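You operate a simulated robot arm through the tools that you are given. There is no shell and no other tool.

Carry out the task below with a simulated two-armed robot. There is one attempt and no reset: what you move stays moved.

Task
Measure bar 1 on a clean contact and sort it, PASS or FAIL.
Fine: sand the contact, put the block back; the bar goes into that tray; leave the clamp open. What is to be rubbed or washed off counts as gone when no trace of it is left.
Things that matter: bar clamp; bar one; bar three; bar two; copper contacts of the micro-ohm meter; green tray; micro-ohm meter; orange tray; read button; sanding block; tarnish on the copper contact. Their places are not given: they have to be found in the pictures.

It is judged by the outcome, as a careful person would: the job done as asked, and still so three seconds after it is handed in. It fails if anything else is knocked over, pushed out of place, dropped, spilled or broken.

Robot
Two 7-joint arms with fingered hands on one trunk that stands fixed in place. Base frame: the origin is at the foot of the trunk, x ahead of it, y to its left, z up; the work surface is at about z = 0.9. Lengths are in m, angles in degrees, forces in N, time in s.
The left shoulder is at [0.079, 0.185, 1.135], the right one opposite. With the tool pointing down near the work surface each hand reaches from about 0.1 to 0.84 m from the base axis, measured 20 degrees to its own side. Payload 4 kg a hand.
The tool frame of a hand sits at the grasp point between the pads (the TCP): z along the fingers, y along the line on which they close. The tips reach 0.026 m beyond it. The gripper opens to 0.132 m; its body begins 0.073 m behind the TCP. The gripper is a hand of 3 fingers: y runs from the thumb to the fingers, the wrist lies at [0, 0, -0.224] in the tool frame.
Orientation is that of the tool frame in the base frame, as a unit quaternion [x, y, z, w]. With the fingers straight down and closing along the base's y, the tool's x points along the base's -x, its y along +y and its z along -z.

Tools
- The arms move only by the tool apply_moves. It takes "left_plan", "right_plan" or both (then of equal length, played together; a hand with none holds still); each is a list of rows, each a list of 6 numbers: the shift along the tool's x, y, z in m, then the turn, a rotation vector about the tool's x, y, z in degrees. In form: [[x, y, z, ax, ay, az], ...]. A call has 1 to 20 rows; each row shifts and turns the commanded pose from where the row before left it, along the tool's axes as they then stand. Rows are played at 5 a second. More than 0.05 m and 8.6 degrees between two rows, and nothing of the call is played. Where a pose cannot be reached the arm comes as near as it can. A force on the tool above 90 N (or 10 N above the force at the start of the call, whichever is more), or a blocked arm, ends the call early, and 0.2 s more pass. In this call time passes only in rows, and 0.2 s behind the last. It gives the time, the measured TCP pose, the force on the tool (base axes), the opening and the grip force at its end, in the units of the frame above (readings bear some noise), with the torque about the TCP (base axes, N m) and any sound that the robot's microphone picked up, and new pictures: "views" is both (left out), scene, wrist or none (wrist: the cameras of the hands that moved).
- Cameras (640 x 400 px; columns grow to the right, rows downward): "scene" is now at [0.1995, -0.0403, 1.3887]; the picture's right is [-0.41, -0.91, 0.09], its down [-0.34, 0.06, -0.94] and it looks along [0.84, -0.42, -0.34] (base axes); focal length 214 px, centre (320, 200). "left" rides on the left gripper at [-0.062, 0.003, -0.092] in its tool frame; the picture's right is [-0.05, -1.00, 0.00], its down [0.83, -0.04, -0.56] and it looks along [0.55, -0.03, 0.83] (tool axes); focal length 230 px, centre (320, 200). "right" rides on the right gripper at [0.062, 0.003, -0.092] in its tool frame; the picture's right is [-0.05, 1.00, 0.00], its down [-0.83, -0.04, -0.56] and it looks along [-0.55, -0.03, 0.83] (tool axes); focal length 230 px, centre (320, 200).
- lift_body(by): moves the trunk up (or, below 0, down) by that many m; the arms and the scene camera ride with it, the base frame stays. It gives what a move gives, with no picture.
- set_fingers(finger1, finger2, thumb_bend, hand): sets how far each is bent, from 0 (flat) to 100 (curled in); at 30 the hand is open as for a grip, at 70 the pads meet at the TCP. One left out holds its place. A second passes; each finger stops where it meets its share of the squeeze, and holds until it gets a number again. It is the only way to open and close the hand. It gives what a move gives, with no picture; readings hold the bend of each and the force on the fingers (four entries, about 0 where the hand has none), thumb and palm.
- pan_tilt(pan, tilt): turns the head with the scene camera to pan (to the left, within 86 degrees either way) and tilt (down, from -29 to 69), counted from straight ahead of the robot (the tilt from the chest, where the trunk bows). It gives what a move gives, and a new picture of the scene camera.
- measure_at(camera, pixels): there is no depth. For up to 12 entries [column, row, z] of the newest picture of that camera ("zoom" is the newest enlarged one), the place [x, y] in the base frame at which the ray of that pixel passes the height z, good to about 0.003 m. It takes no simulated time.
- inspect(camera, box): a new picture of the part [left, top, right, bottom] of that camera's present view, enlarged. It takes no simulated time.
- sign_off(): hands the job in; it is judged then, once.

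Leave the grippers open and the arms clear of the work at the hand-in unless told otherwise.

The tools are called by a JSON object that holds its "api" and its "payload". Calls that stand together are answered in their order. apply_moves: Moves the arms, as the interface text tells. Its arguments: {"type":"object","properties":{"left_plan":{"type":"array"},"right_plan":{"type":"array"},"views":{"type":"string","enum":["both","scene","wrist","none"]}},"required":[]} The other tools are called the same way: lift_body (by) moves the trunk up or down; set_fingers (finger1, finger2, thumb_bend, hand) moves the fingers one by one; pan_tilt (pan, tilt) turns the head that bears the scene camera; measure_at (camera, pixels) gives the place at which the rays of pixels pass given heights; inspect (camera, box) takes an enlarged picture of a part of a camera's view; sign_off () hands the job in.

At the start:

```text
time_s: 0.0
left_position: [0.4122, -0.0303, 1.3345]
left_orientation: [0.001, 1.0, 0.001, 0.0]
left_ft_force: [-0.9, 0.1, 0.0]
left_torque: [0.01, 0.0, 0.01]
left_grip_width: 0.1318
left_grip_force: 0.1
left_shape: jaw
left_bend: [30.0, 30.0, 30.0]
left_finger forces: [0.0, 0.0, 0.0, 0.0, 0.0, 0.0]
right_position: [0.4297, -0.4591, 1.2921]
right_orientation: [0.0, 1.0, 0.0, 0.001]
right_ft_force: [-0.2, -0.1, 1.1]
right_torque: [-0.01, 0.0, 0.01]
right_grip_width: 0.132
right_grip_force: 0.0
right_shape: jaw
right_bend: [30.0, 30.0, 30.0]
right_finger forces: [0.0, 0.0, 0.1, 0.0, 0.1, 0.0]
trunk travel left (down, up): [-0.175, 0.287]
head pan, tilt (commanded): [-25.1, 8.8]
```

scene: 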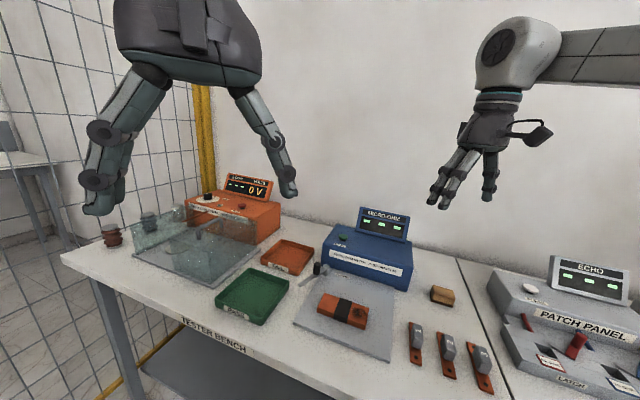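
right: 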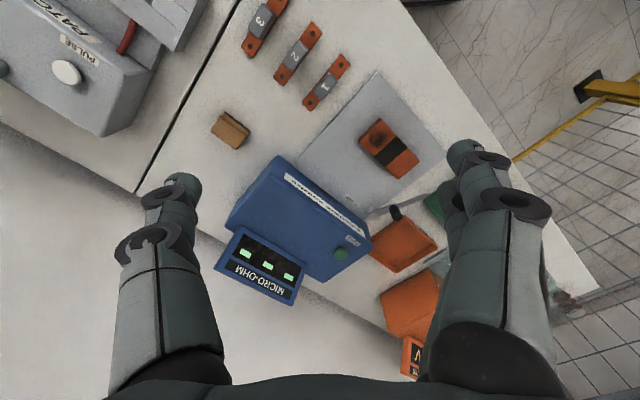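
left: 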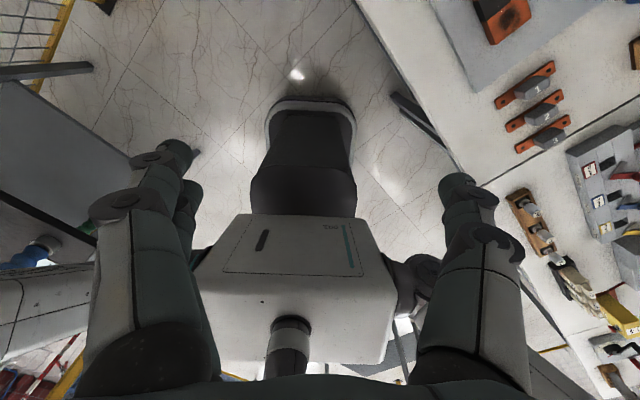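

I can see the micro-ohm meter (blue box, about (370,250)), a grey plate with copper contacts (350,310), the green tray (252,295), the orange tray (288,257), the sanding block (442,294) and three bars (415-480, 340-375). I'll enlarge the views to see them in detail.

{"api": "inspect", "payload": {"camera": "scene", "box": [200, 190, 520, 400]}}

{"api": "inspect", "payload": {"camera": "right", "box": [200, 0, 460, 300]}}

```text
1.90 times, centred on (360, 295) of scene
```

zoom: 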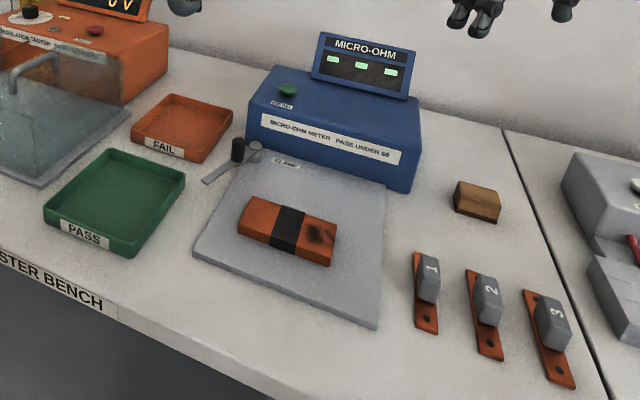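

```text
1.33 times, centred on (330, 150) of right
```

zoom: 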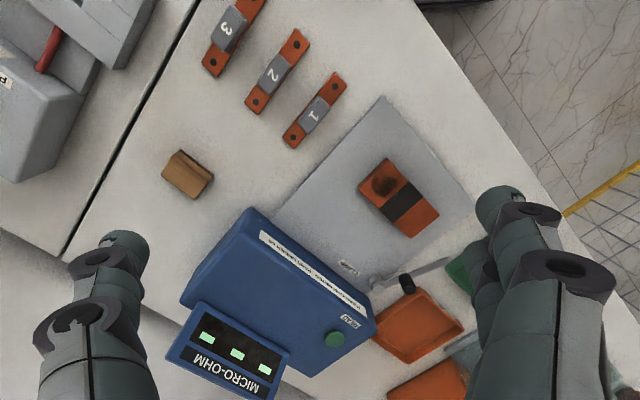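

The meter's label seems to read "PASS UNDER 6?". I'll enlarge the label, the clamp lever and the contact.

{"api": "inspect", "payload": {"camera": "scene", "box": [320, 200, 420, 290]}}

{"api": "inspect", "payload": {"camera": "scene", "box": [280, 250, 400, 340]}}

{"api": "inspect", "payload": {"camera": "right", "box": [340, 150, 460, 260]}}

{"api": "inspect", "payload": {"camera": "right", "box": [220, 140, 380, 300]}}

```text
4.44 times, centred on (370, 245) of scene
```

zoom: 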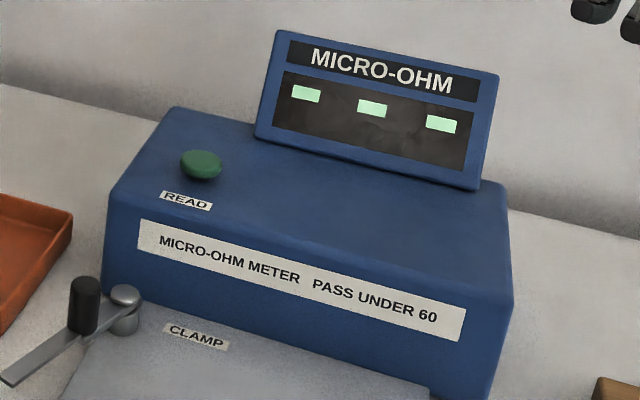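

```text
4.44 times, centred on (340, 295) of scene
```

zoom: 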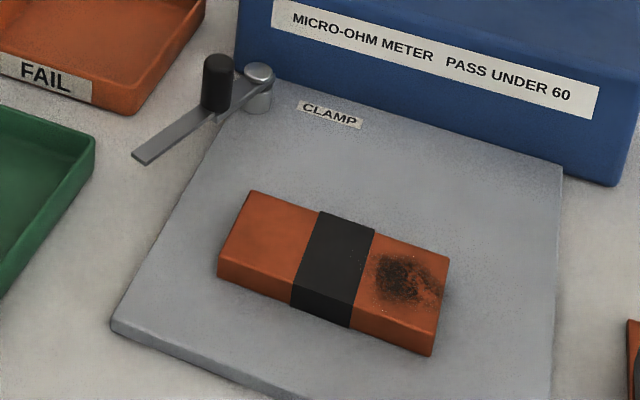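

```text
3.64 times, centred on (400, 205) of right
```

zoom: 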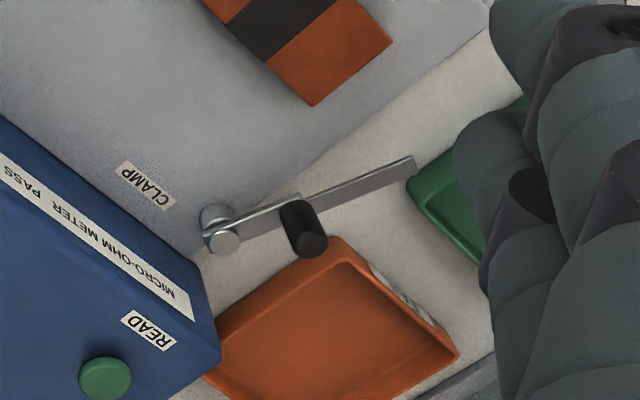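

```text
2.50 times, centred on (300, 220) of right
```

zoom: 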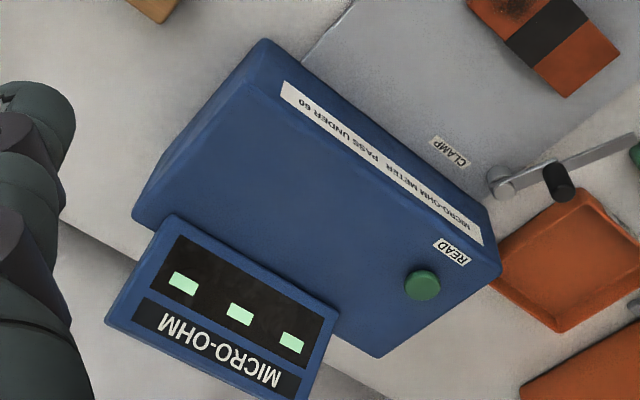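

The label reads "PASS UNDER 60". The clamp is a lever on a post with a black upright handle, and the tarnish is on the contact's right half. Next I'll measure the positions at several heights.

{"api": "measure_at", "payload": {"camera": "scene", "pixels": [[442, 294, 0.9], [415, 343, 0.9], [448, 355, 0.9], [480, 370, 0.9], [343, 310, 0.9], [252, 297, 0.9], [288, 258, 0.9], [343, 237, 1.0], [317, 270, 0.95], [328, 266, 0.93]]}}

{"api": "measure_at", "payload": {"camera": "right", "pixels": [[231, 130, 0.9], [326, 82, 0.9], [297, 53, 0.9], [264, 27, 0.9], [389, 149, 0.92], [378, 137, 0.92], [402, 245, 0.9], [340, 254, 1.0], [398, 213, 0.95], [372, 214, 0.93]]}}

```text
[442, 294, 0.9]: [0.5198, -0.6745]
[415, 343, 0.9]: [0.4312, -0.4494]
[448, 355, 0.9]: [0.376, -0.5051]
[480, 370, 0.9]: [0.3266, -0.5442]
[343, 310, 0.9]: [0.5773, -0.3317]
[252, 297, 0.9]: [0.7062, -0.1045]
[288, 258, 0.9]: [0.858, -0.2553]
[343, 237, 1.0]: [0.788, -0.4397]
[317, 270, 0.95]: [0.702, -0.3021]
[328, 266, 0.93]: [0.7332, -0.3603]
```

```text
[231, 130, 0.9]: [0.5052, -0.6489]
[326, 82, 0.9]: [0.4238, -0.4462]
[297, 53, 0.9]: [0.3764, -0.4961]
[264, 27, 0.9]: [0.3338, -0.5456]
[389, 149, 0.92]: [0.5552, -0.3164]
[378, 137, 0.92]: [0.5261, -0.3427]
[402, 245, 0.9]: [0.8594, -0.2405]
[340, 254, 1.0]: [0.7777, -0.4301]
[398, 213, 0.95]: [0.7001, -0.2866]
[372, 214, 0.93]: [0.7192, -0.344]
```

The bench is turned relative to the base. I'll aim the head at the work area for a clearer view.

{"api": "pan_tilt", "payload": {"pan": -32, "tilt": 38}}

```text
time_s: 0.9
left_position: [0.4133, -0.0314, 1.3327]
left_orientation: [-0.001, 1.0, 0.0, 0.0]
left_ft_force: [0.6, 0.3, 0.0]
left_torque: [0.0, -0.01, -0.02]
left_grip_width: 0.1318
left_grip_force: 0.0
left_shape: jaw
left_bend: [30.0, 30.0, 30.0]
left_finger forces: [0.0, 0.0, 0.0, 0.0, 0.1, 0.1]
right_position: [0.4299, -0.4587, 1.2912]
right_orientation: [0.0, 1.0, 0.0, 0.0]
right_ft_force: [-0.2, 0.5, -0.7]
right_torque: [-0.01, -0.02, -0.02]
right_grip_width: 0.1317
right_grip_force: 0.0
right_shape: jaw
right_bend: [30.0, 30.0, 30.0]
right_finger forces: [0.0, 0.1, 0.1, 0.1, 0.0, 0.1]
trunk travel left (down, up): [-0.175, 0.287]
head pan, tilt (commanded): [-32.0, 38.0]
```

scene: 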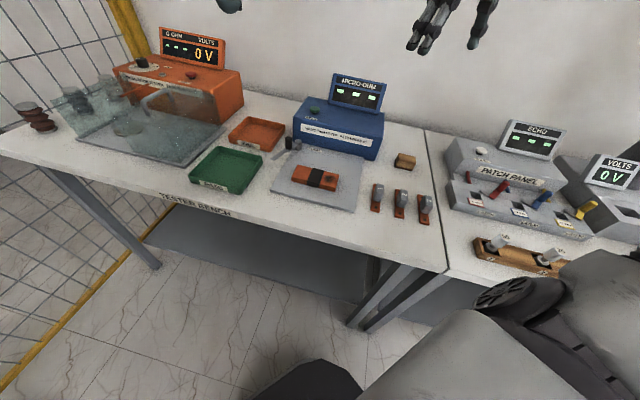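

I'll take enlarged pictures from this viewpoint.

{"api": "inspect", "payload": {"camera": "scene", "box": [260, 130, 440, 240]}}

{"api": "inspect", "payload": {"camera": "scene", "box": [180, 100, 360, 212]}}

```text
3.56 times, centred on (350, 185) of scene
```

zoom: 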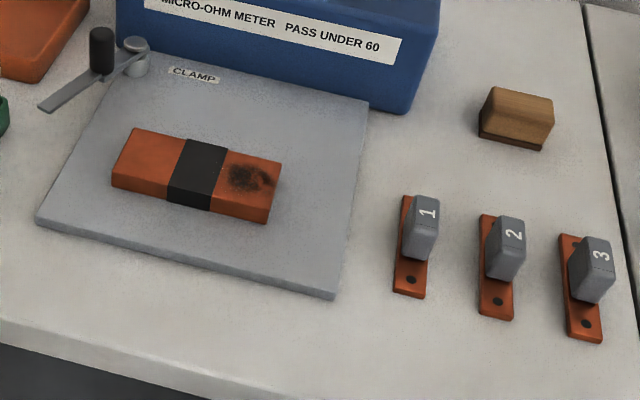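

```text
3.56 times, centred on (270, 156) of scene
```

zoom: 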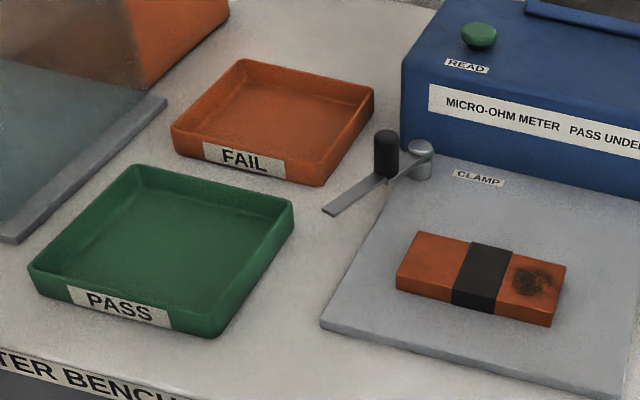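

I'll measure the contact, clamp and tray points in this enlarged picture.

{"api": "measure_at", "payload": {"camera": "zoom", "pixels": [[413, 232, 0.93], [567, 262, 0.93], [553, 312, 0.93], [397, 276, 0.93], [553, 326, 0.91], [397, 290, 0.91], [424, 145, 0.95], [424, 178, 0.91], [387, 136, 0.96], [335, 213, 0.92], [479, 33, 1.0], [320, 328, 0.9]]}}

{"api": "measure_at", "payload": {"camera": "zoom", "pixels": [[136, 166, 0.92], [294, 201, 0.92], [212, 336, 0.9], [30, 268, 0.92], [242, 59, 0.92], [374, 89, 0.92], [323, 187, 0.9], [172, 125, 0.92], [160, 255, 0.9], [270, 115, 0.9], [401, 130, 0.9], [640, 195, 0.9]]}}

{"api": "inspect", "payload": {"camera": "scene", "box": [260, 130, 440, 240]}}

```text
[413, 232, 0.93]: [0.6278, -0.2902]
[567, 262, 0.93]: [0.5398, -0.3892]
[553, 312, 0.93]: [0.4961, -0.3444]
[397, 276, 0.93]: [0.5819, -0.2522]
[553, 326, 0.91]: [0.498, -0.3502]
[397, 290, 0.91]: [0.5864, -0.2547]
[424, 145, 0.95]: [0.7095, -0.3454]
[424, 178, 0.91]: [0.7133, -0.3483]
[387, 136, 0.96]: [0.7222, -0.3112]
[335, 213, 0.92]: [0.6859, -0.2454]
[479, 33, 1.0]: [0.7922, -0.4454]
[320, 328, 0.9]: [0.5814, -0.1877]
```

```text
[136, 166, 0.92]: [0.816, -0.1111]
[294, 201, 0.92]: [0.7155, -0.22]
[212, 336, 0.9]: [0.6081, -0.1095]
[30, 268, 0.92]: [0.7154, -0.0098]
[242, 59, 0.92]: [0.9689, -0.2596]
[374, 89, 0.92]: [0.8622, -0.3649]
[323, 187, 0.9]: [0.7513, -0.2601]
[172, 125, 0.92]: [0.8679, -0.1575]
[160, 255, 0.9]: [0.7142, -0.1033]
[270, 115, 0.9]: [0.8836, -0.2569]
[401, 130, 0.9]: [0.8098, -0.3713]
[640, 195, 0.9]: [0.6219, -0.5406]
```

```text
3.56 times, centred on (350, 185) of scene
```

zoom: 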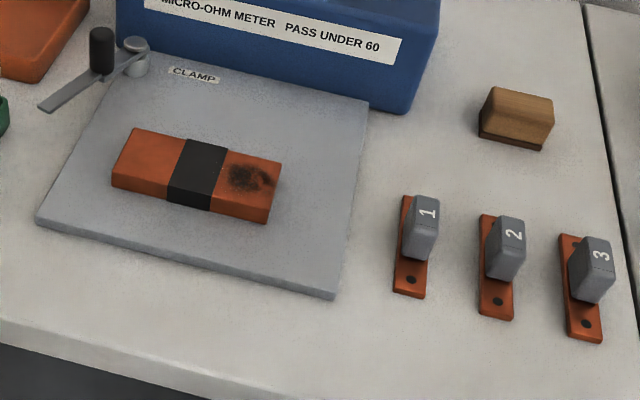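

The contact block is about 0.13 × 0.06 m, with its long axis along (-0.66,-0.75). Next I'll measure the bars, the sanding block and the tarnish.

{"api": "measure_at", "payload": {"camera": "zoom", "pixels": [[394, 290, 0.905], [425, 293, 0.905], [403, 196, 0.905], [411, 280, 0.905], [417, 195, 0.95], [440, 200, 0.95], [437, 232, 0.95], [411, 229, 0.95], [411, 252, 0.91], [431, 262, 0.91], [228, 190, 0.93], [250, 178, 0.93]]}}

{"api": "measure_at", "payload": {"camera": "zoom", "pixels": [[479, 135, 0.9], [541, 150, 0.9], [552, 125, 0.9], [493, 87, 0.94], [554, 98, 0.94], [546, 121, 0.94], [486, 108, 0.94], [479, 215, 0.905], [513, 318, 0.905], [559, 235, 0.905], [36, 222, 0.9], [332, 299, 0.9]]}}

```text
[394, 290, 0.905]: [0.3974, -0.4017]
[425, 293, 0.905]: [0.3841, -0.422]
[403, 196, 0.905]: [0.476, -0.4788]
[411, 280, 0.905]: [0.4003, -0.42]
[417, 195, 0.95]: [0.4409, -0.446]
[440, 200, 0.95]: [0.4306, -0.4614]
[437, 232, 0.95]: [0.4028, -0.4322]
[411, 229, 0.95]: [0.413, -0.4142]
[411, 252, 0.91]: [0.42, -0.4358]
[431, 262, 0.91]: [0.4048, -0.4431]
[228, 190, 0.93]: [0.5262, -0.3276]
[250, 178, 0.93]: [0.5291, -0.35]
```

```text
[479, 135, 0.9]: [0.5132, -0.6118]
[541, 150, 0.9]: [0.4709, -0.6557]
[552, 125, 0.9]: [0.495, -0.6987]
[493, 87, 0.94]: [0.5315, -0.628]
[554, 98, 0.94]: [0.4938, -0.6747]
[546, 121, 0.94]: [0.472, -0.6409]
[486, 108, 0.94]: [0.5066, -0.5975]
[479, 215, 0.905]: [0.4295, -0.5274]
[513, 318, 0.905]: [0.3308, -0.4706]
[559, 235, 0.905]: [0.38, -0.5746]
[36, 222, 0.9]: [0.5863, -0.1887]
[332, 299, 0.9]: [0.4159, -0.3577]
```

Bar 1 sits near (0.43,-0.45) and the sanding block near (0.50,-0.65), and everything is within the right arm's range. I'll move the left arm off to the left, and bring the right hand closer so its wrist camera can view the contact and clamp.

{"api": "apply_moves", "payload": {"left_plan": [[0, 0.05, 0, 0, 0, 0], [0, 0.05, 0, 0, 0, 0], [0, 0.05, 0, 0, 0, 0], [0, 0.05, 0, 0, 0, 0], [0, 0.05, 0, 0, 0, 0]], "right_plan": [[-0.006, 0.028, 0.03, 0, 0, 0], [-0.006, 0.028, 0.03, 0, 0, 0], [-0.006, 0.028, 0.03, 0, 0, 0], [-0.006, 0.028, 0.03, 0, 0, 0], [-0.006, 0.028, 0.03, 0, 0, 0]], "views": "both"}}

```text
time_s: 2.1
left_position: [0.4129, 0.2202, 1.3319]
left_orientation: [0.001, 1.0, 0.0, 0.0]
left_ft_force: [0.9, 0.3, 0.7]
left_torque: [0.0, -0.04, 0.02]
left_grip_width: 0.1318
left_grip_force: 0.0
left_shape: jaw
left_bend: [30.0, 30.0, 30.0]
left_finger forces: [0.1, 0.0, 0.1, 0.0, 0.0, 0.1]
right_position: [0.4599, -0.3162, 1.1422]
right_orientation: [0.001, 1.0, -0.001, -0.001]
right_ft_force: [-0.2, 1.0, -0.7]
right_torque: [-0.04, -0.02, 0.0]
right_grip_width: 0.1319
right_grip_force: 0.0
right_shape: jaw
right_bend: [30.0, 30.0, 30.0]
right_finger forces: [0.0, 0.1, 0.0, 0.0, 0.0, 0.0]
trunk travel left (down, up): [-0.175, 0.287]
head pan, tilt (commanded): [-32.0, 38.0]
```

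scene: 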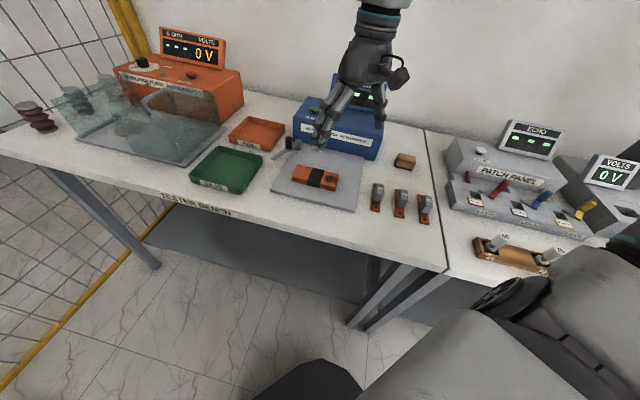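
right: 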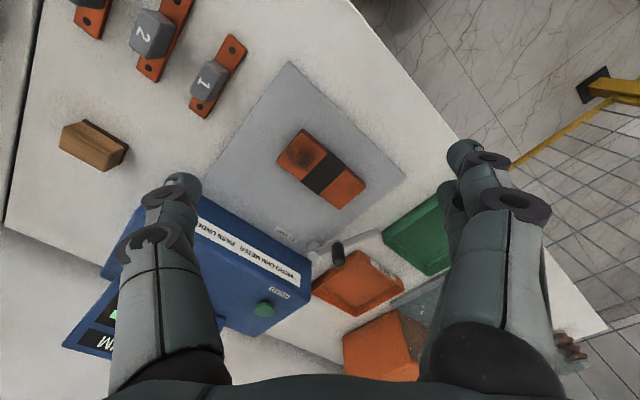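
left: 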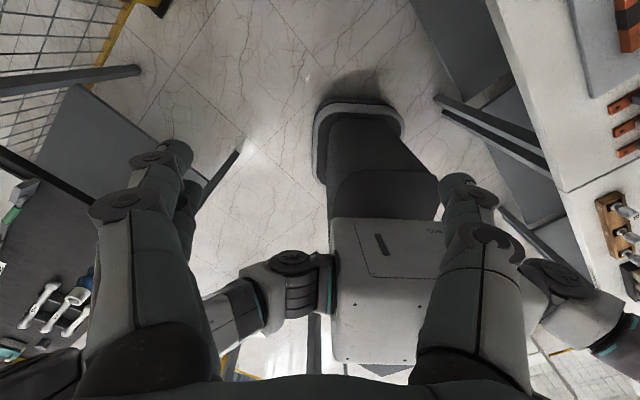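

The right wrist camera now sees the contact and clamp. I'll enlarge both.

{"api": "inspect", "payload": {"camera": "right", "box": [240, 110, 420, 310]}}

{"api": "inspect", "payload": {"camera": "right", "box": [280, 220, 400, 300]}}

```text
2.00 times, centred on (330, 210) of right
```

zoom: 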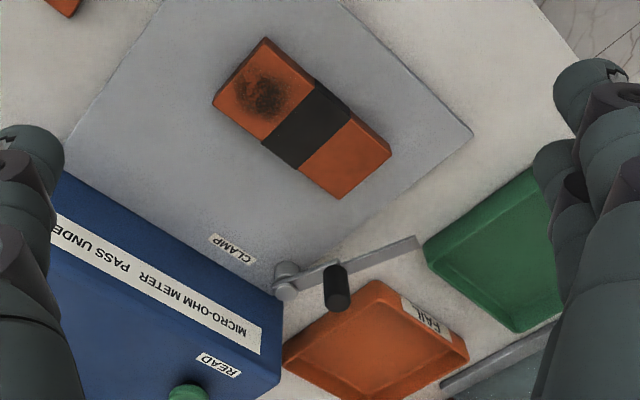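

```text
5.00 times, centred on (340, 260) of right
```

zoom: 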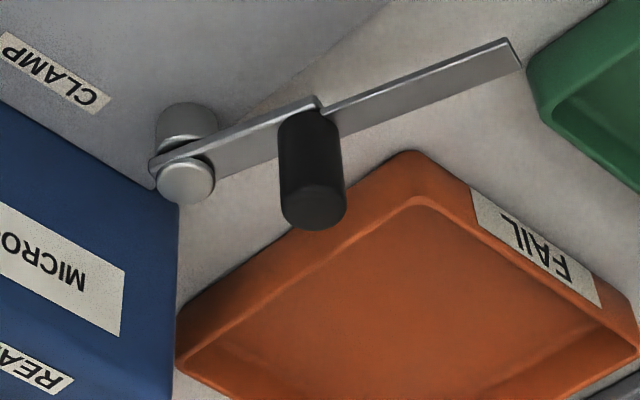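

I'll measure the clamp points in this zoom so I can triangulate their heights.

{"api": "measure_at", "payload": {"camera": "zoom", "pixels": [[187, 185, 0.95], [187, 185, 0.96], [187, 110, 0.91], [518, 62, 0.92], [518, 62, 0.94], [505, 38, 0.92], [505, 38, 0.94], [313, 208, 0.96], [313, 208, 0.98], [318, 100, 0.94], [280, 150, 0.94], [315, 125, 0.94]]}}

{"api": "inspect", "payload": {"camera": "scene", "box": [260, 120, 340, 180]}}

```text
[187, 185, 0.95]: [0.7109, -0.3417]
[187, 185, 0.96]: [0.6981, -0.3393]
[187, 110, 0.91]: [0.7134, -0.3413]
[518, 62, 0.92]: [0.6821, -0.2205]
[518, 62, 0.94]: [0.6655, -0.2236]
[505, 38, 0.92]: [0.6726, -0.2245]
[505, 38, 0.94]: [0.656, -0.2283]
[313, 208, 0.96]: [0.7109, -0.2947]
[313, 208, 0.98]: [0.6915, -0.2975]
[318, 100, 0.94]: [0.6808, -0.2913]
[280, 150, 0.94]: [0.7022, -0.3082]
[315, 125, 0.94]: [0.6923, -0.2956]
```

```text
6.67 times, centred on (300, 150) of scene
```

zoom: 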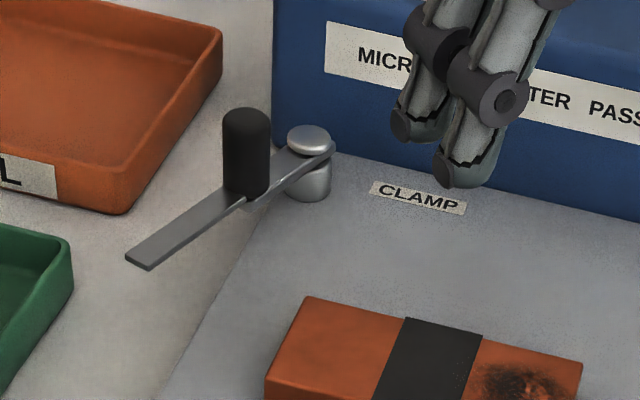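

Now I'll measure the same clamp points from the scene camera.

{"api": "measure_at", "payload": {"camera": "zoom", "pixels": [[308, 135, 0.95], [308, 135, 0.96], [308, 190, 0.91], [150, 266, 0.92], [150, 266, 0.94], [127, 255, 0.92], [127, 255, 0.94], [246, 115, 0.98], [246, 115, 0.99], [246, 190, 0.94], [246, 190, 0.95], [332, 147, 0.94]]}}

{"api": "inspect", "payload": {"camera": "right", "box": [260, 120, 380, 220]}}

```text
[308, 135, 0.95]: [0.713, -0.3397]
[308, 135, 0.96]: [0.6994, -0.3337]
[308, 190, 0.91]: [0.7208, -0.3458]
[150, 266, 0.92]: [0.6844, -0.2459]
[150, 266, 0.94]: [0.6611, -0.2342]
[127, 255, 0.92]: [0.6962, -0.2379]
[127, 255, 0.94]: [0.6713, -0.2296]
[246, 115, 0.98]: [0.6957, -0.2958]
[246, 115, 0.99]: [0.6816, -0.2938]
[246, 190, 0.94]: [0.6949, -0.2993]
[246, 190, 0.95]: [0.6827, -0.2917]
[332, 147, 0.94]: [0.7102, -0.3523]
```

```text
4.00 times, centred on (320, 170) of right
```

zoom: 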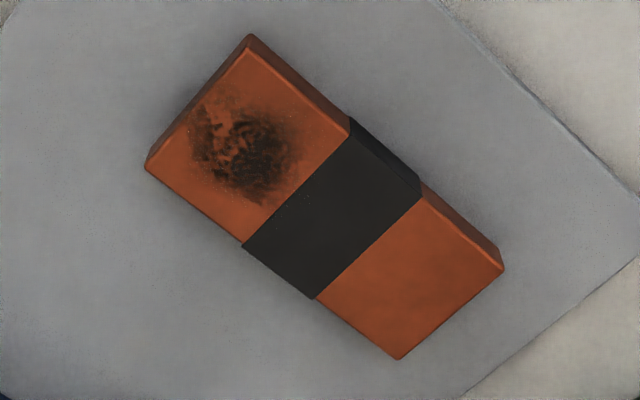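

I'll measure the contact's top corners and the tarnish in this right-camera zoom.

{"api": "measure_at", "payload": {"camera": "zoom", "pixels": [[146, 165, 0.93], [252, 50, 0.93], [502, 268, 0.93], [397, 358, 0.93], [146, 165, 0.94], [397, 358, 0.94], [240, 150, 0.93], [200, 100, 0.93], [310, 150, 0.93], [250, 195, 0.93], [246, 246, 0.93], [350, 130, 0.93]]}}

{"api": "inspect", "payload": {"camera": "right", "box": [40, 20, 260, 190]}}

```text
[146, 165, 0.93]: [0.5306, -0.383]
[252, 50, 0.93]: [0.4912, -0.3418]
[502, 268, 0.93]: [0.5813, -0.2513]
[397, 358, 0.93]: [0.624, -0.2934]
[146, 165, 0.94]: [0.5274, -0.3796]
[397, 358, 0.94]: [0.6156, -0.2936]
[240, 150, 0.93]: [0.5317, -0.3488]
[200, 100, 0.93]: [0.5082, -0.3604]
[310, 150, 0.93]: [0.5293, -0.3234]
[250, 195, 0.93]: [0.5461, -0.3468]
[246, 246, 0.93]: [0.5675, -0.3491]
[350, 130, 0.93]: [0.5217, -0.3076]
```

```text
2.35 times, centred on (150, 105) of right
```

zoom: 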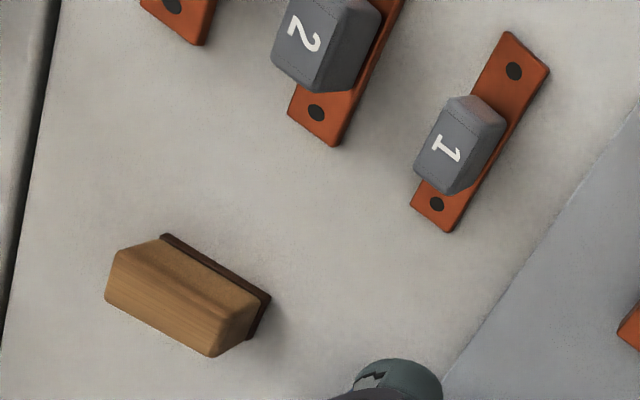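

The bench axes are at 45° to the base and the contact top is at z ≈ 0.93. I'll measure bar 1's holes and the sanding block from this view.

{"api": "measure_at", "payload": {"camera": "zoom", "pixels": [[514, 71, 0.905], [437, 204, 0.905], [510, 32, 0.905], [549, 70, 0.905], [450, 232, 0.905], [411, 205, 0.905], [430, 130, 0.935], [455, 150, 0.935], [448, 150, 0.935], [448, 150, 0.93], [415, 165, 0.93], [447, 192, 0.93]]}}

{"api": "measure_at", "payload": {"camera": "zoom", "pixels": [[165, 236, 0.902], [270, 297, 0.902], [248, 340, 0.902], [120, 250, 0.93], [105, 300, 0.93], [212, 356, 0.93], [255, 300, 0.93], [153, 240, 0.93], [235, 285, 0.93], [180, 300, 0.93], [180, 300, 0.94], [316, 112, 0.905]]}}

{"api": "inspect", "payload": {"camera": "scene", "box": [360, 140, 440, 220]}}

```text
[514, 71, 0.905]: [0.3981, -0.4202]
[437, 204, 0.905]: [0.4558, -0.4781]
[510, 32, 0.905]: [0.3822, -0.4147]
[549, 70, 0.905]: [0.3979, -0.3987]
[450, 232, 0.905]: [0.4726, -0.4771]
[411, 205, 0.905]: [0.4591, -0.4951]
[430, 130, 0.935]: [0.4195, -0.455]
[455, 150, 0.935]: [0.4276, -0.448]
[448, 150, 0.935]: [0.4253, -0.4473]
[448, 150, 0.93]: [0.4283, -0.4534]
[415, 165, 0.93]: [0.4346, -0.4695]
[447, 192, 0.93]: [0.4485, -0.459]
```

```text
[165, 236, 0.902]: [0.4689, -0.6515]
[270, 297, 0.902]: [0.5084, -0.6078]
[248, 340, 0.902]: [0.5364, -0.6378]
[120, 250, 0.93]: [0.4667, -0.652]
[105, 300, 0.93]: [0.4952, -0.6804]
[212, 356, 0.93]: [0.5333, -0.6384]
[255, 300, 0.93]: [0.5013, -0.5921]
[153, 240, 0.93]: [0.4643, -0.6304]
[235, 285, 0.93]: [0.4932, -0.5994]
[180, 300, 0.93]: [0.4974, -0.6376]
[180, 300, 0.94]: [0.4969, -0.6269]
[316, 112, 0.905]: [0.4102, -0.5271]
```

```text
5.00 times, centred on (400, 180) of scene
```

zoom: 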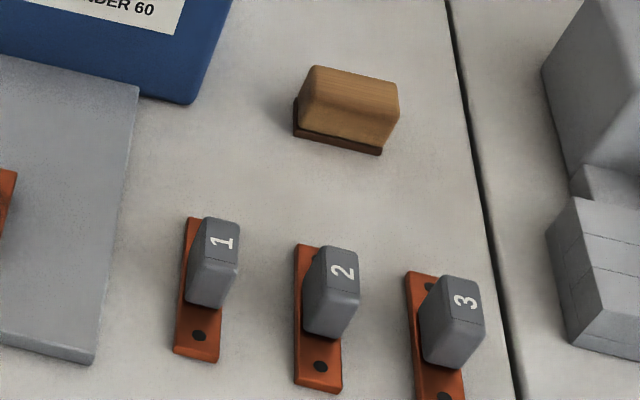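

I'll triangulate the height of bar 1's handle top and the block top from the scene zoom.

{"api": "measure_at", "payload": {"camera": "zoom", "pixels": [[221, 241, 0.93], [221, 241, 0.94], [221, 241, 0.95], [199, 335, 0.905], [196, 220, 0.905], [218, 360, 0.905], [174, 353, 0.905], [293, 138, 0.9], [381, 155, 0.9], [398, 118, 0.9], [348, 90, 0.93], [348, 90, 0.94]]}}

{"api": "measure_at", "payload": {"camera": "zoom", "pixels": [[316, 66, 0.93], [398, 83, 0.93], [390, 112, 0.93], [304, 96, 0.93], [316, 66, 0.94], [398, 83, 0.94], [390, 112, 0.94], [304, 96, 0.94]]}}

```text
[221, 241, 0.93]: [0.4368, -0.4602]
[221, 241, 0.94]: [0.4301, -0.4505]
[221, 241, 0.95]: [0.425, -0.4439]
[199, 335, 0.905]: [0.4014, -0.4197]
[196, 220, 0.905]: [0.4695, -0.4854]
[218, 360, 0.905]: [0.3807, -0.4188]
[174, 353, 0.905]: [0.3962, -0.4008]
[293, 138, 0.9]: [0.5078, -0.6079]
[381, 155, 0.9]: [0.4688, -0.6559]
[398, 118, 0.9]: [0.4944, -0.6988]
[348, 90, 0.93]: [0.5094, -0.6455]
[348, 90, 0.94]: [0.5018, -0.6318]
```

```text
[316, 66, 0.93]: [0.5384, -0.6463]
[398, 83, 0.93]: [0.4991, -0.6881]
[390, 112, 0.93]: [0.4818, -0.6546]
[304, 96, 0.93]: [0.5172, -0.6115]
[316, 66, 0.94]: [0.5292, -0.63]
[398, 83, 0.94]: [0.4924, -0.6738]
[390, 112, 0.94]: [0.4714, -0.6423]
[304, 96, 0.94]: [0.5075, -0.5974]
```

Bar 1 is centred near (0.428,-0.448) with its top at about 0.942. The block is centred near (0.503,-0.645), about 0.06×0.04, with its top at about 0.935. I'll partly close the right hand to see how the fingertips move before working near objects.

{"api": "set_fingers", "payload": {"hand": "right", "finger1": 52, "finger2": 52, "thumb_bend": 52}}

{"api": "inspect", "payload": {"camera": "scene", "box": [280, 20, 440, 160]}}

{"api": "inspect", "payload": {"camera": "right", "box": [80, 60, 560, 360]}}

```text
time_s: 3.1
left_position: [0.4119, 0.2177, 1.3329]
left_orientation: [0.0, 1.0, 0.0, -0.001]
left_ft_force: [0.1, -0.4, -0.5]
left_torque: [-0.02, -0.01, 0.01]
left_grip_width: 0.1318
left_grip_force: 0.1
left_shape: jaw
left_bend: [30.0, 30.0, 30.0]
left_finger forces: [0.0, 0.0, 0.0, 0.0, 0.1, 0.1]
right_position: [0.4604, -0.3181, 1.1415]
right_orientation: [-0.001, 1.0, 0.0, -0.001]
right_ft_force: [-0.3, 0.7, 0.5]
right_torque: [0.04, 0.01, -0.02]
right_grip_width: 0.0619
right_grip_force: 0.0
right_shape: fingers
right_bend: [52.0, 52.0, 52.0]
right_finger forces: [0.1, 0.1, 0.0, 0.0, 0.2, 0.0]
trunk travel left (down, up): [-0.175, 0.287]
head pan, tilt (commanded): [-32.0, 38.0]
```

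```text
2.86 times, centred on (360, 90) of scene
```

zoom: 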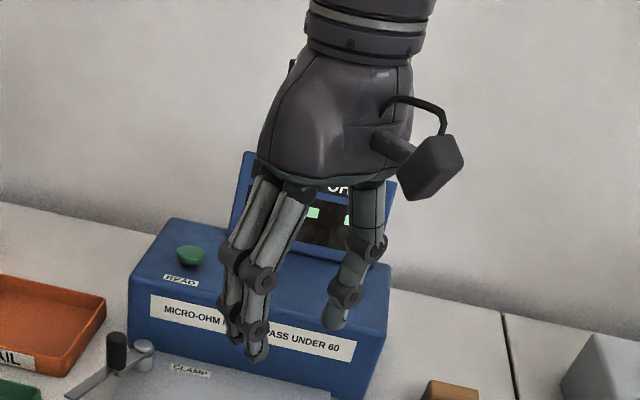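

```text
1.33 times, centred on (320, 210) of right
```

zoom: 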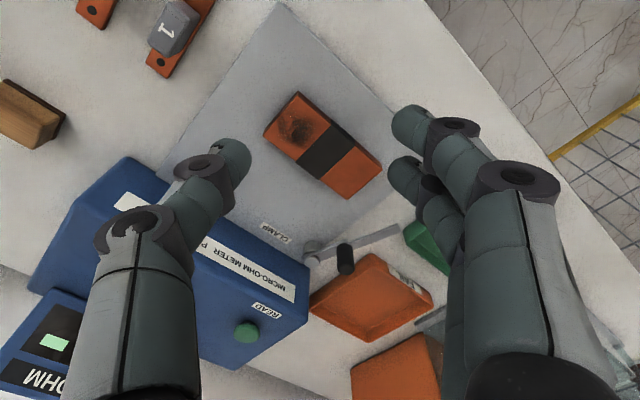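

At bend 52 the opening is 0.062 m, and the two fingers sit close together. I'll carry the right hand over the sanding block at about (0.503,-0.645) and yaw it +45° so it closes front-to-back across the block.

{"api": "apply_moves", "payload": {"right_plan": [[-0.0054, -0.041, 0.01, 0, 0, 0], [-0.0054, -0.041, 0.01, 0, 0, 0], [-0.0054, -0.041, 0.01, 0, 0, 0], [-0.0054, -0.041, 0.01, 0, 0, 0], [-0.0054, -0.041, 0.01, 0, 0, 0], [-0.0054, -0.041, 0.01, 0, 0, 0], [-0.0054, -0.041, 0.01, 0, 0, 0], [-0.0052, -0.04, 0.01, 0, 0, 0], [0, 0, 0, 0, 0, -7.5], [0, 0, 0, 0, 0, -7.5], [0, 0, 0, 0, 0, -7.5], [0, 0, 0, 0, 0, -7.5], [0, 0, 0, 0, 0, -7.5], [0, 0, 0, 0, 0, -7.5]], "views": "both"}}

{"api": "set_fingers", "payload": {"hand": "right", "finger1": 44, "finger2": 44, "thumb_bend": 44}}

```text
time_s: 6.1
left_position: [0.4124, 0.2184, 1.3317]
left_orientation: [0.001, 1.0, 0.0, 0.0]
left_ft_force: [-0.2, -0.2, 0.6]
left_torque: [0.02, 0.01, 0.0]
left_grip_width: 0.1321
left_grip_force: 0.1
left_shape: jaw
left_bend: [30.0, 30.0, 30.0]
left_finger forces: [0.1, 0.0, 0.0, 0.1, 0.0, 0.0]
right_position: [0.5026, -0.646, 1.0613]
right_orientation: [-0.384, 0.924, 0.0, -0.001]
right_ft_force: [-0.1, 0.5, -0.6]
right_torque: [0.02, -0.03, 0.0]
right_grip_width: 0.0617
right_grip_force: 0.1
right_shape: fingers
right_bend: [52.0, 52.0, 52.0]
right_finger forces: [0.0, 0.0, 0.1, 0.0, 0.1, 0.0]
trunk travel left (down, up): [-0.175, 0.287]
head pan, tilt (commanded): [-32.0, 38.0]
```

scene: 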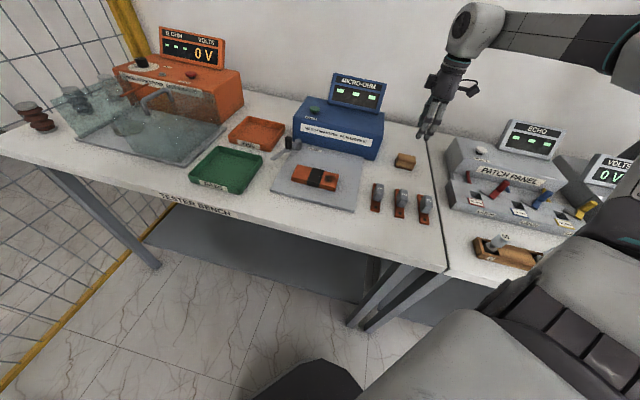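
right: 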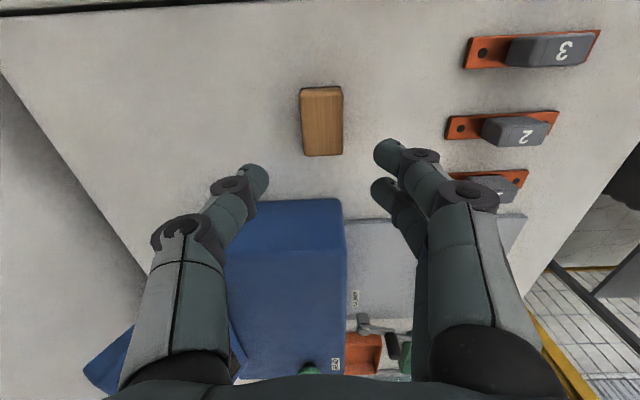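

```text
time_s: 7.1
left_position: [0.4131, 0.2173, 1.3328]
left_orientation: [0.0, 1.0, 0.001, 0.0]
left_ft_force: [0.2, 0.8, 0.0]
left_torque: [-0.02, -0.01, 0.0]
left_grip_width: 0.132
left_grip_force: 0.1
left_shape: jaw
left_bend: [30.0, 30.0, 30.0]
left_finger forces: [0.0, 0.1, 0.0, 0.1, 0.0, 0.0]
right_position: [0.5027, -0.6455, 1.0604]
right_orientation: [-0.384, 0.923, 0.0, 0.0]
right_ft_force: [0.2, 0.0, 0.1]
right_torque: [0.03, 0.0, 0.01]
right_grip_width: 0.0874
right_grip_force: 0.0
right_shape: fingers
right_bend: [44.0, 44.0, 44.0]
right_finger forces: [0.0, 0.1, 0.0, 0.0, 0.1, 0.0]
trunk travel left (down, up): [-0.175, 0.287]
head pan, tilt (commanded): [-32.0, 38.0]
```

The block is in view at (322,120). I'll enlarge it and measure it from this closer viewpoint.

{"api": "inspect", "payload": {"camera": "right", "box": [260, 60, 380, 180]}}

{"api": "measure_at", "payload": {"camera": "right", "pixels": [[301, 89, 0.935], [341, 87, 0.935], [342, 150, 0.93], [305, 155, 0.93], [322, 119, 0.935], [304, 156, 0.902], [343, 152, 0.902], [299, 91, 0.902], [482, 128, 0.942], [455, 130, 0.905], [460, 175, 0.905], [515, 128, 0.942]]}}

```text
3.33 times, centred on (320, 120) of right
```

zoom: 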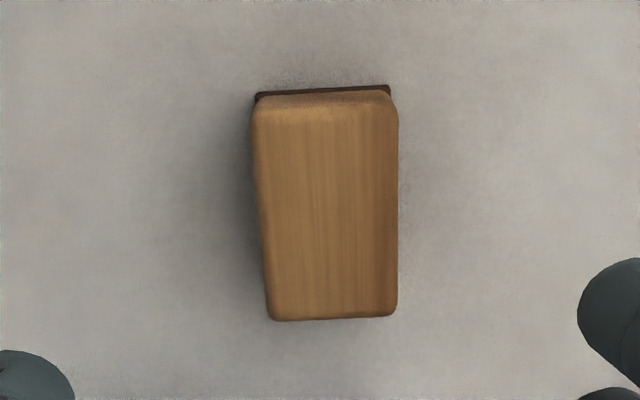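

```text
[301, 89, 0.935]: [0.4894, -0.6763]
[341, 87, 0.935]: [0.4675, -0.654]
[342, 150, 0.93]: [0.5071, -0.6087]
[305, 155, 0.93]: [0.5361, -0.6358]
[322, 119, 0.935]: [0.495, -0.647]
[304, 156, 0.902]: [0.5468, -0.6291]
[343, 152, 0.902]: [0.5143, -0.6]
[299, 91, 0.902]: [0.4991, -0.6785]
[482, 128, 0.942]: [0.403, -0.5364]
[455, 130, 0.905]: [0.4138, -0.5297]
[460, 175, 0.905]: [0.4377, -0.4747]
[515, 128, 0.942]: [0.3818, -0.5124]
```

The block centre is at about (0.500,-0.644), nearly under the TCP. I'll lower the hand to TCP z ≈ 0.937.

{"api": "apply_moves", "payload": {"right_plan": [[0, 0.001, 0.031, 0, 0, 0], [0, 0.001, 0.031, 0, 0, 0], [0, 0, 0.031, 0, 0, 0], [0, 0, 0.02, 0, 0, 0], [0, 0, 0.01, 0, 0, 0]], "views": "both"}}

{"api": "inspect", "payload": {"camera": "scene", "box": [350, 80, 470, 190]}}

```text
time_s: 8.3
left_position: [0.4128, 0.2187, 1.3326]
left_orientation: [-0.001, 1.0, 0.0, 0.0]
left_ft_force: [-0.2, 0.5, -0.9]
left_torque: [0.0, 0.01, -0.02]
left_grip_width: 0.1319
left_grip_force: 0.1
left_shape: jaw
left_bend: [30.0, 30.0, 30.0]
left_finger forces: [0.0, 0.0, 0.0, 0.1, 0.1, 0.0]
right_position: [0.5, -0.6434, 0.9366]
right_orientation: [-0.382, 0.924, 0.0, 0.001]
right_ft_force: [-0.4, -0.3, -0.6]
right_torque: [0.02, 0.02, -0.01]
right_grip_width: 0.0876
right_grip_force: 0.1
right_shape: fingers
right_bend: [44.0, 44.0, 44.0]
right_finger forces: [0.0, 0.0, 0.0, 0.1, 0.1, 0.0]
trunk travel left (down, up): [-0.175, 0.287]
head pan, tilt (commanded): [-32.0, 38.0]
```

scene: 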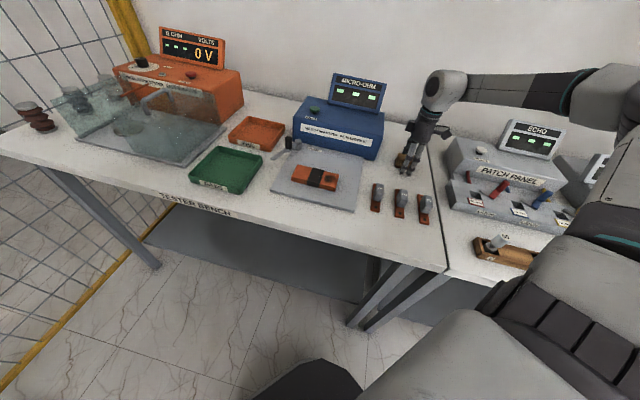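
right: 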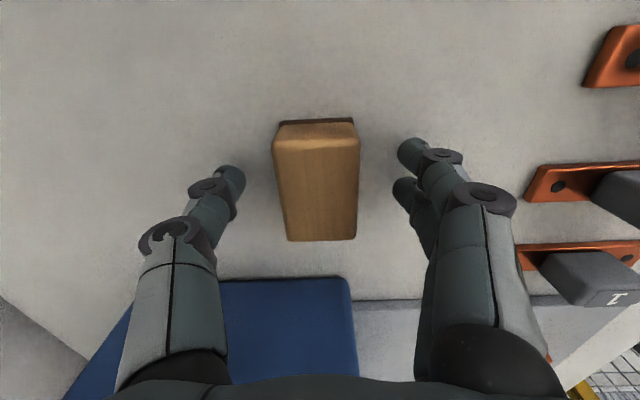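

```text
3.64 times, centred on (410, 135) of scene
```

zoom: 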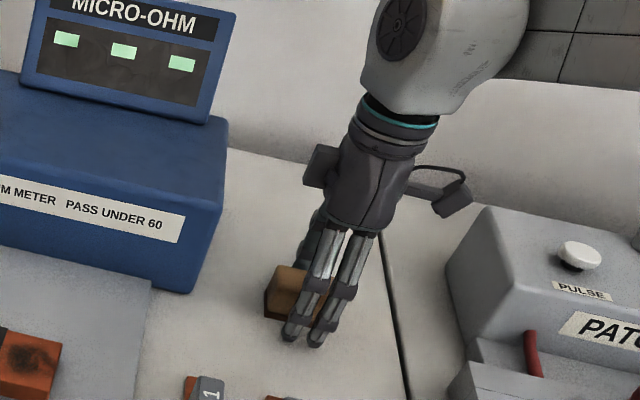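

The fingers straddle the block and are clear of it. I'll close the hand on the block.

{"api": "set_fingers", "payload": {"hand": "right", "finger1": 68, "finger2": 68, "thumb_bend": 68}}

{"api": "inspect", "payload": {"camera": "right", "box": [160, 80, 500, 300]}}

{"api": "inspect", "payload": {"camera": "scene", "box": [350, 80, 470, 190]}}

```text
time_s: 9.3
left_position: [0.414, 0.2181, 1.3329]
left_orientation: [0.0, 1.0, 0.0, 0.0]
left_ft_force: [0.2, 0.2, -0.6]
left_torque: [0.01, 0.01, -0.03]
left_grip_width: 0.132
left_grip_force: 0.1
left_shape: jaw
left_bend: [30.0, 30.0, 30.0]
left_finger forces: [0.0, 0.0, 0.1, 0.0, 0.0, 0.0]
right_position: [0.5015, -0.6437, 0.9379]
right_orientation: [-0.383, 0.924, 0.0, 0.0]
right_ft_force: [0.9, 0.8, -0.1]
right_torque: [0.03, -0.03, 0.03]
right_grip_width: 0.0378
right_grip_force: 12.0
right_shape: fingers
right_bend: [60.0, 60.0, 62.0]
right_finger forces: [6.2, 6.2, 0.0, 0.0, 12.4, 0.1]
trunk travel left (down, up): [-0.175, 0.287]
head pan, tilt (commanded): [-32.0, 38.0]
```

```text
1.82 times, centred on (330, 190) of right
```

zoom: 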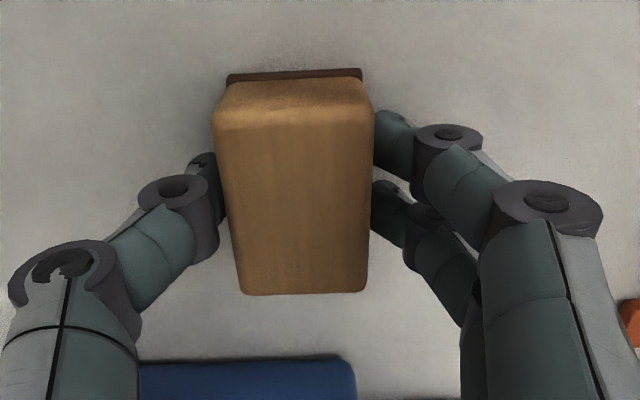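

```text
3.64 times, centred on (410, 135) of scene
```

zoom: 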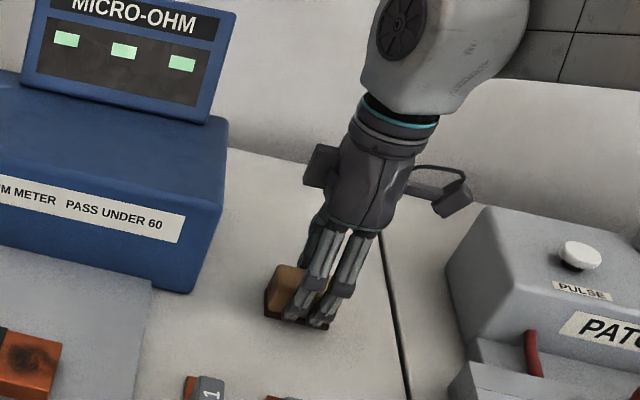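

The block is held at 12 N with a width of 0.038 m, and its bottom is about 0.037 m below the TCP. I'll lift it and carry it above the tarnished right contact near (0.531,-0.347).

{"api": "apply_moves", "payload": {"right_plan": [[0, 0, -0.04, 0, 0, 0], [0, 0, -0.043, 0, 0, 0], [-0.033, 0.027, 0, 0, 0, 0], [-0.033, 0.027, 0, 0, 0, 0], [-0.033, 0.027, 0, 0, 0, 0], [-0.033, 0.027, 0, 0, 0, 0], [-0.033, 0.027, 0, 0, 0, 0], [-0.033, 0.027, 0, 0, 0, 0], [-0.033, 0.027, 0, 0, 0, 0], [0, 0, 0.025, 0, 0, 0]], "views": "both"}}

{"api": "inspect", "payload": {"camera": "scene", "box": [260, 90, 400, 220]}}

```text
time_s: 11.5
left_position: [0.4137, 0.2173, 1.3317]
left_orientation: [-0.001, 1.0, 0.001, -0.001]
left_ft_force: [-0.2, -0.3, -0.1]
left_torque: [0.01, 0.03, -0.01]
left_grip_width: 0.1321
left_grip_force: 0.1
left_shape: jaw
left_bend: [30.0, 30.0, 30.0]
left_finger forces: [0.0, 0.1, 0.0, 0.1, 0.0, 0.0]
right_position: [0.5309, -0.3472, 0.995]
right_orientation: [-0.382, 0.924, 0.001, 0.0]
right_ft_force: [0.6, 0.5, 0.1]
right_torque: [0.01, 0.01, -0.02]
right_grip_width: 0.0378
right_grip_force: 12.1
right_shape: fingers
right_bend: [60.0, 60.0, 62.0]
right_finger forces: [6.2, 6.1, 0.1, 0.0, 12.3, 0.0]
trunk travel left (down, up): [-0.175, 0.287]
head pan, tilt (commanded): [-32.0, 38.0]
```

scene: 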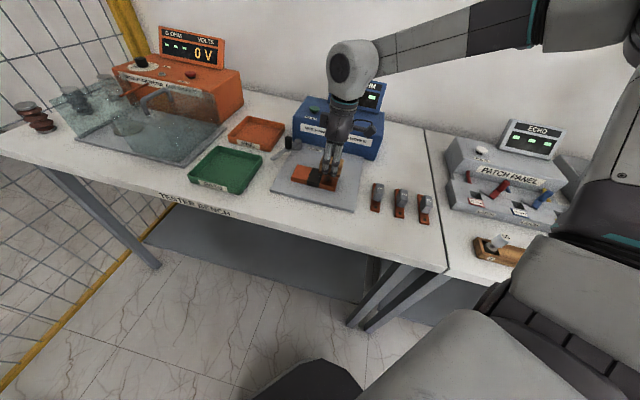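
right: 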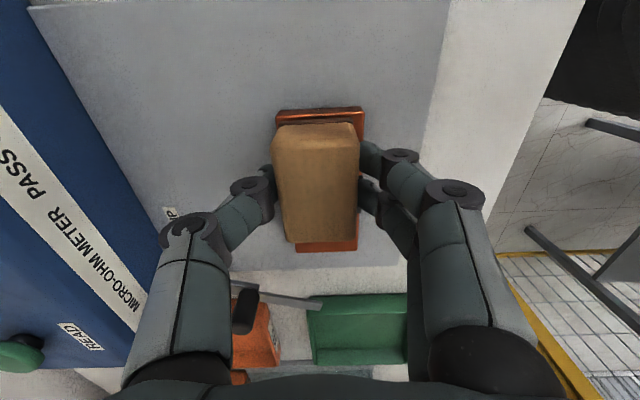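

```text
3.08 times, centred on (330, 155) of scene
```

zoom: 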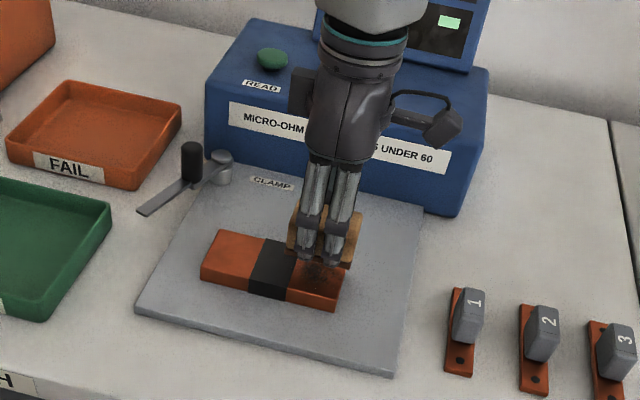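

The block is over the right contact. I'll lower it gently until I feel contact.

{"api": "apply_moves", "payload": {"right_plan": [[0, 0, 0.015, 0, 0, 0], [0, 0, 0.008, 0, 0, 0], [0, 0, 0.002, 0, 0, 0], [0, 0, 0.002, 0, 0, 0]], "views": "none"}}

```text
time_s: 12.5
left_position: [0.4131, 0.2178, 1.3333]
left_orientation: [0.0, 1.0, 0.0, 0.0]
left_ft_force: [-0.3, 0.8, -0.7]
left_torque: [-0.04, 0.0, -0.03]
left_grip_width: 0.1319
left_grip_force: 0.0
left_shape: jaw
left_bend: [30.0, 30.0, 30.0]
left_finger forces: [0.0, 0.0, 0.0, 0.0, 0.1, 0.1]
right_position: [0.5311, -0.347, 0.9675]
right_orientation: [-0.382, 0.924, 0.0, 0.0]
right_ft_force: [-1.2, -0.1, 0.0]
right_torque: [0.01, 0.01, 0.01]
right_grip_width: 0.0382
right_grip_force: 12.6
right_shape: fingers
right_bend: [60.0, 60.0, 62.0]
right_finger forces: [6.1, 6.1, 0.1, 0.1, 12.2, 0.1]
trunk travel left (down, up): [-0.175, 0.287]
head pan, tilt (commanded): [-32.0, 38.0]
```

There's no contact force yet at z = 0.9675. I'll continue down in 2 mm steps.

{"api": "apply_moves", "payload": {"right_plan": [[0, 0, 0.002, 0, 0, 0]], "views": "none"}}

{"api": "apply_moves", "payload": {"right_plan": [[0, 0, 0.002, 0, 0, 0]], "views": "wrist"}}

```text
time_s: 12.9
left_position: [0.4122, 0.218, 1.3331]
left_orientation: [0.0, 1.0, 0.001, 0.001]
left_ft_force: [0.6, -0.3, 0.3]
left_torque: [0.01, -0.02, 0.04]
left_grip_width: 0.1319
left_grip_force: 0.2
left_shape: jaw
left_bend: [30.0, 30.0, 30.0]
left_finger forces: [0.0, 0.0, 0.0, 0.1, 0.1, 0.0]
right_position: [0.5311, -0.348, 0.9664]
right_orientation: [-0.383, 0.924, 0.0, 0.0]
right_ft_force: [-0.2, -0.3, 1.0]
right_torque: [0.0, -0.01, -0.01]
right_grip_width: 0.0379
right_grip_force: 12.9
right_shape: fingers
right_bend: [60.0, 60.0, 62.0]
right_finger forces: [6.5, 6.4, 0.1, 0.0, 12.3, 0.0]
trunk travel left (down, up): [-0.175, 0.287]
head pan, tilt (commanded): [-32.0, 38.0]
```

```text
time_s: 13.3
left_position: [0.4121, 0.219, 1.3336]
left_orientation: [0.0, 1.0, 0.0, 0.0]
left_ft_force: [1.0, 0.4, -0.1]
left_torque: [0.03, -0.02, -0.02]
left_grip_width: 0.132
left_grip_force: 0.0
left_shape: jaw
left_bend: [30.0, 30.0, 30.0]
left_finger forces: [0.0, 0.0, 0.1, 0.0, 0.1, 0.1]
right_position: [0.5316, -0.3466, 0.966]
right_orientation: [-0.383, 0.924, 0.0, 0.001]
right_ft_force: [-0.6, 0.6, 5.2]
right_torque: [0.0, -0.03, -0.02]
right_grip_width: 0.038
right_grip_force: 13.1
right_shape: fingers
right_bend: [60.0, 60.0, 63.0]
right_finger forces: [6.7, 6.6, 0.0, 0.0, 13.1, 0.1]
trunk travel left (down, up): [-0.175, 0.287]
head pan, tilt (commanded): [-32.0, 38.0]
```

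right: 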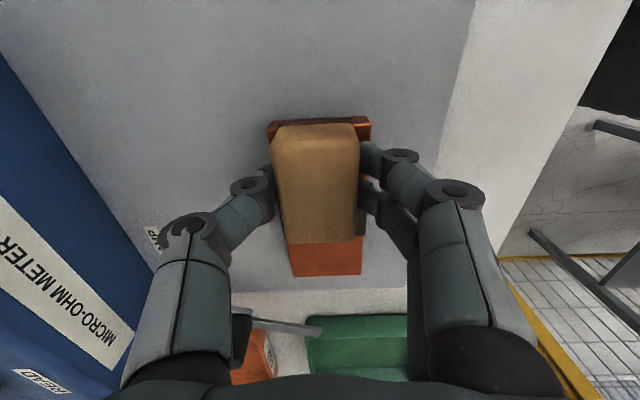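

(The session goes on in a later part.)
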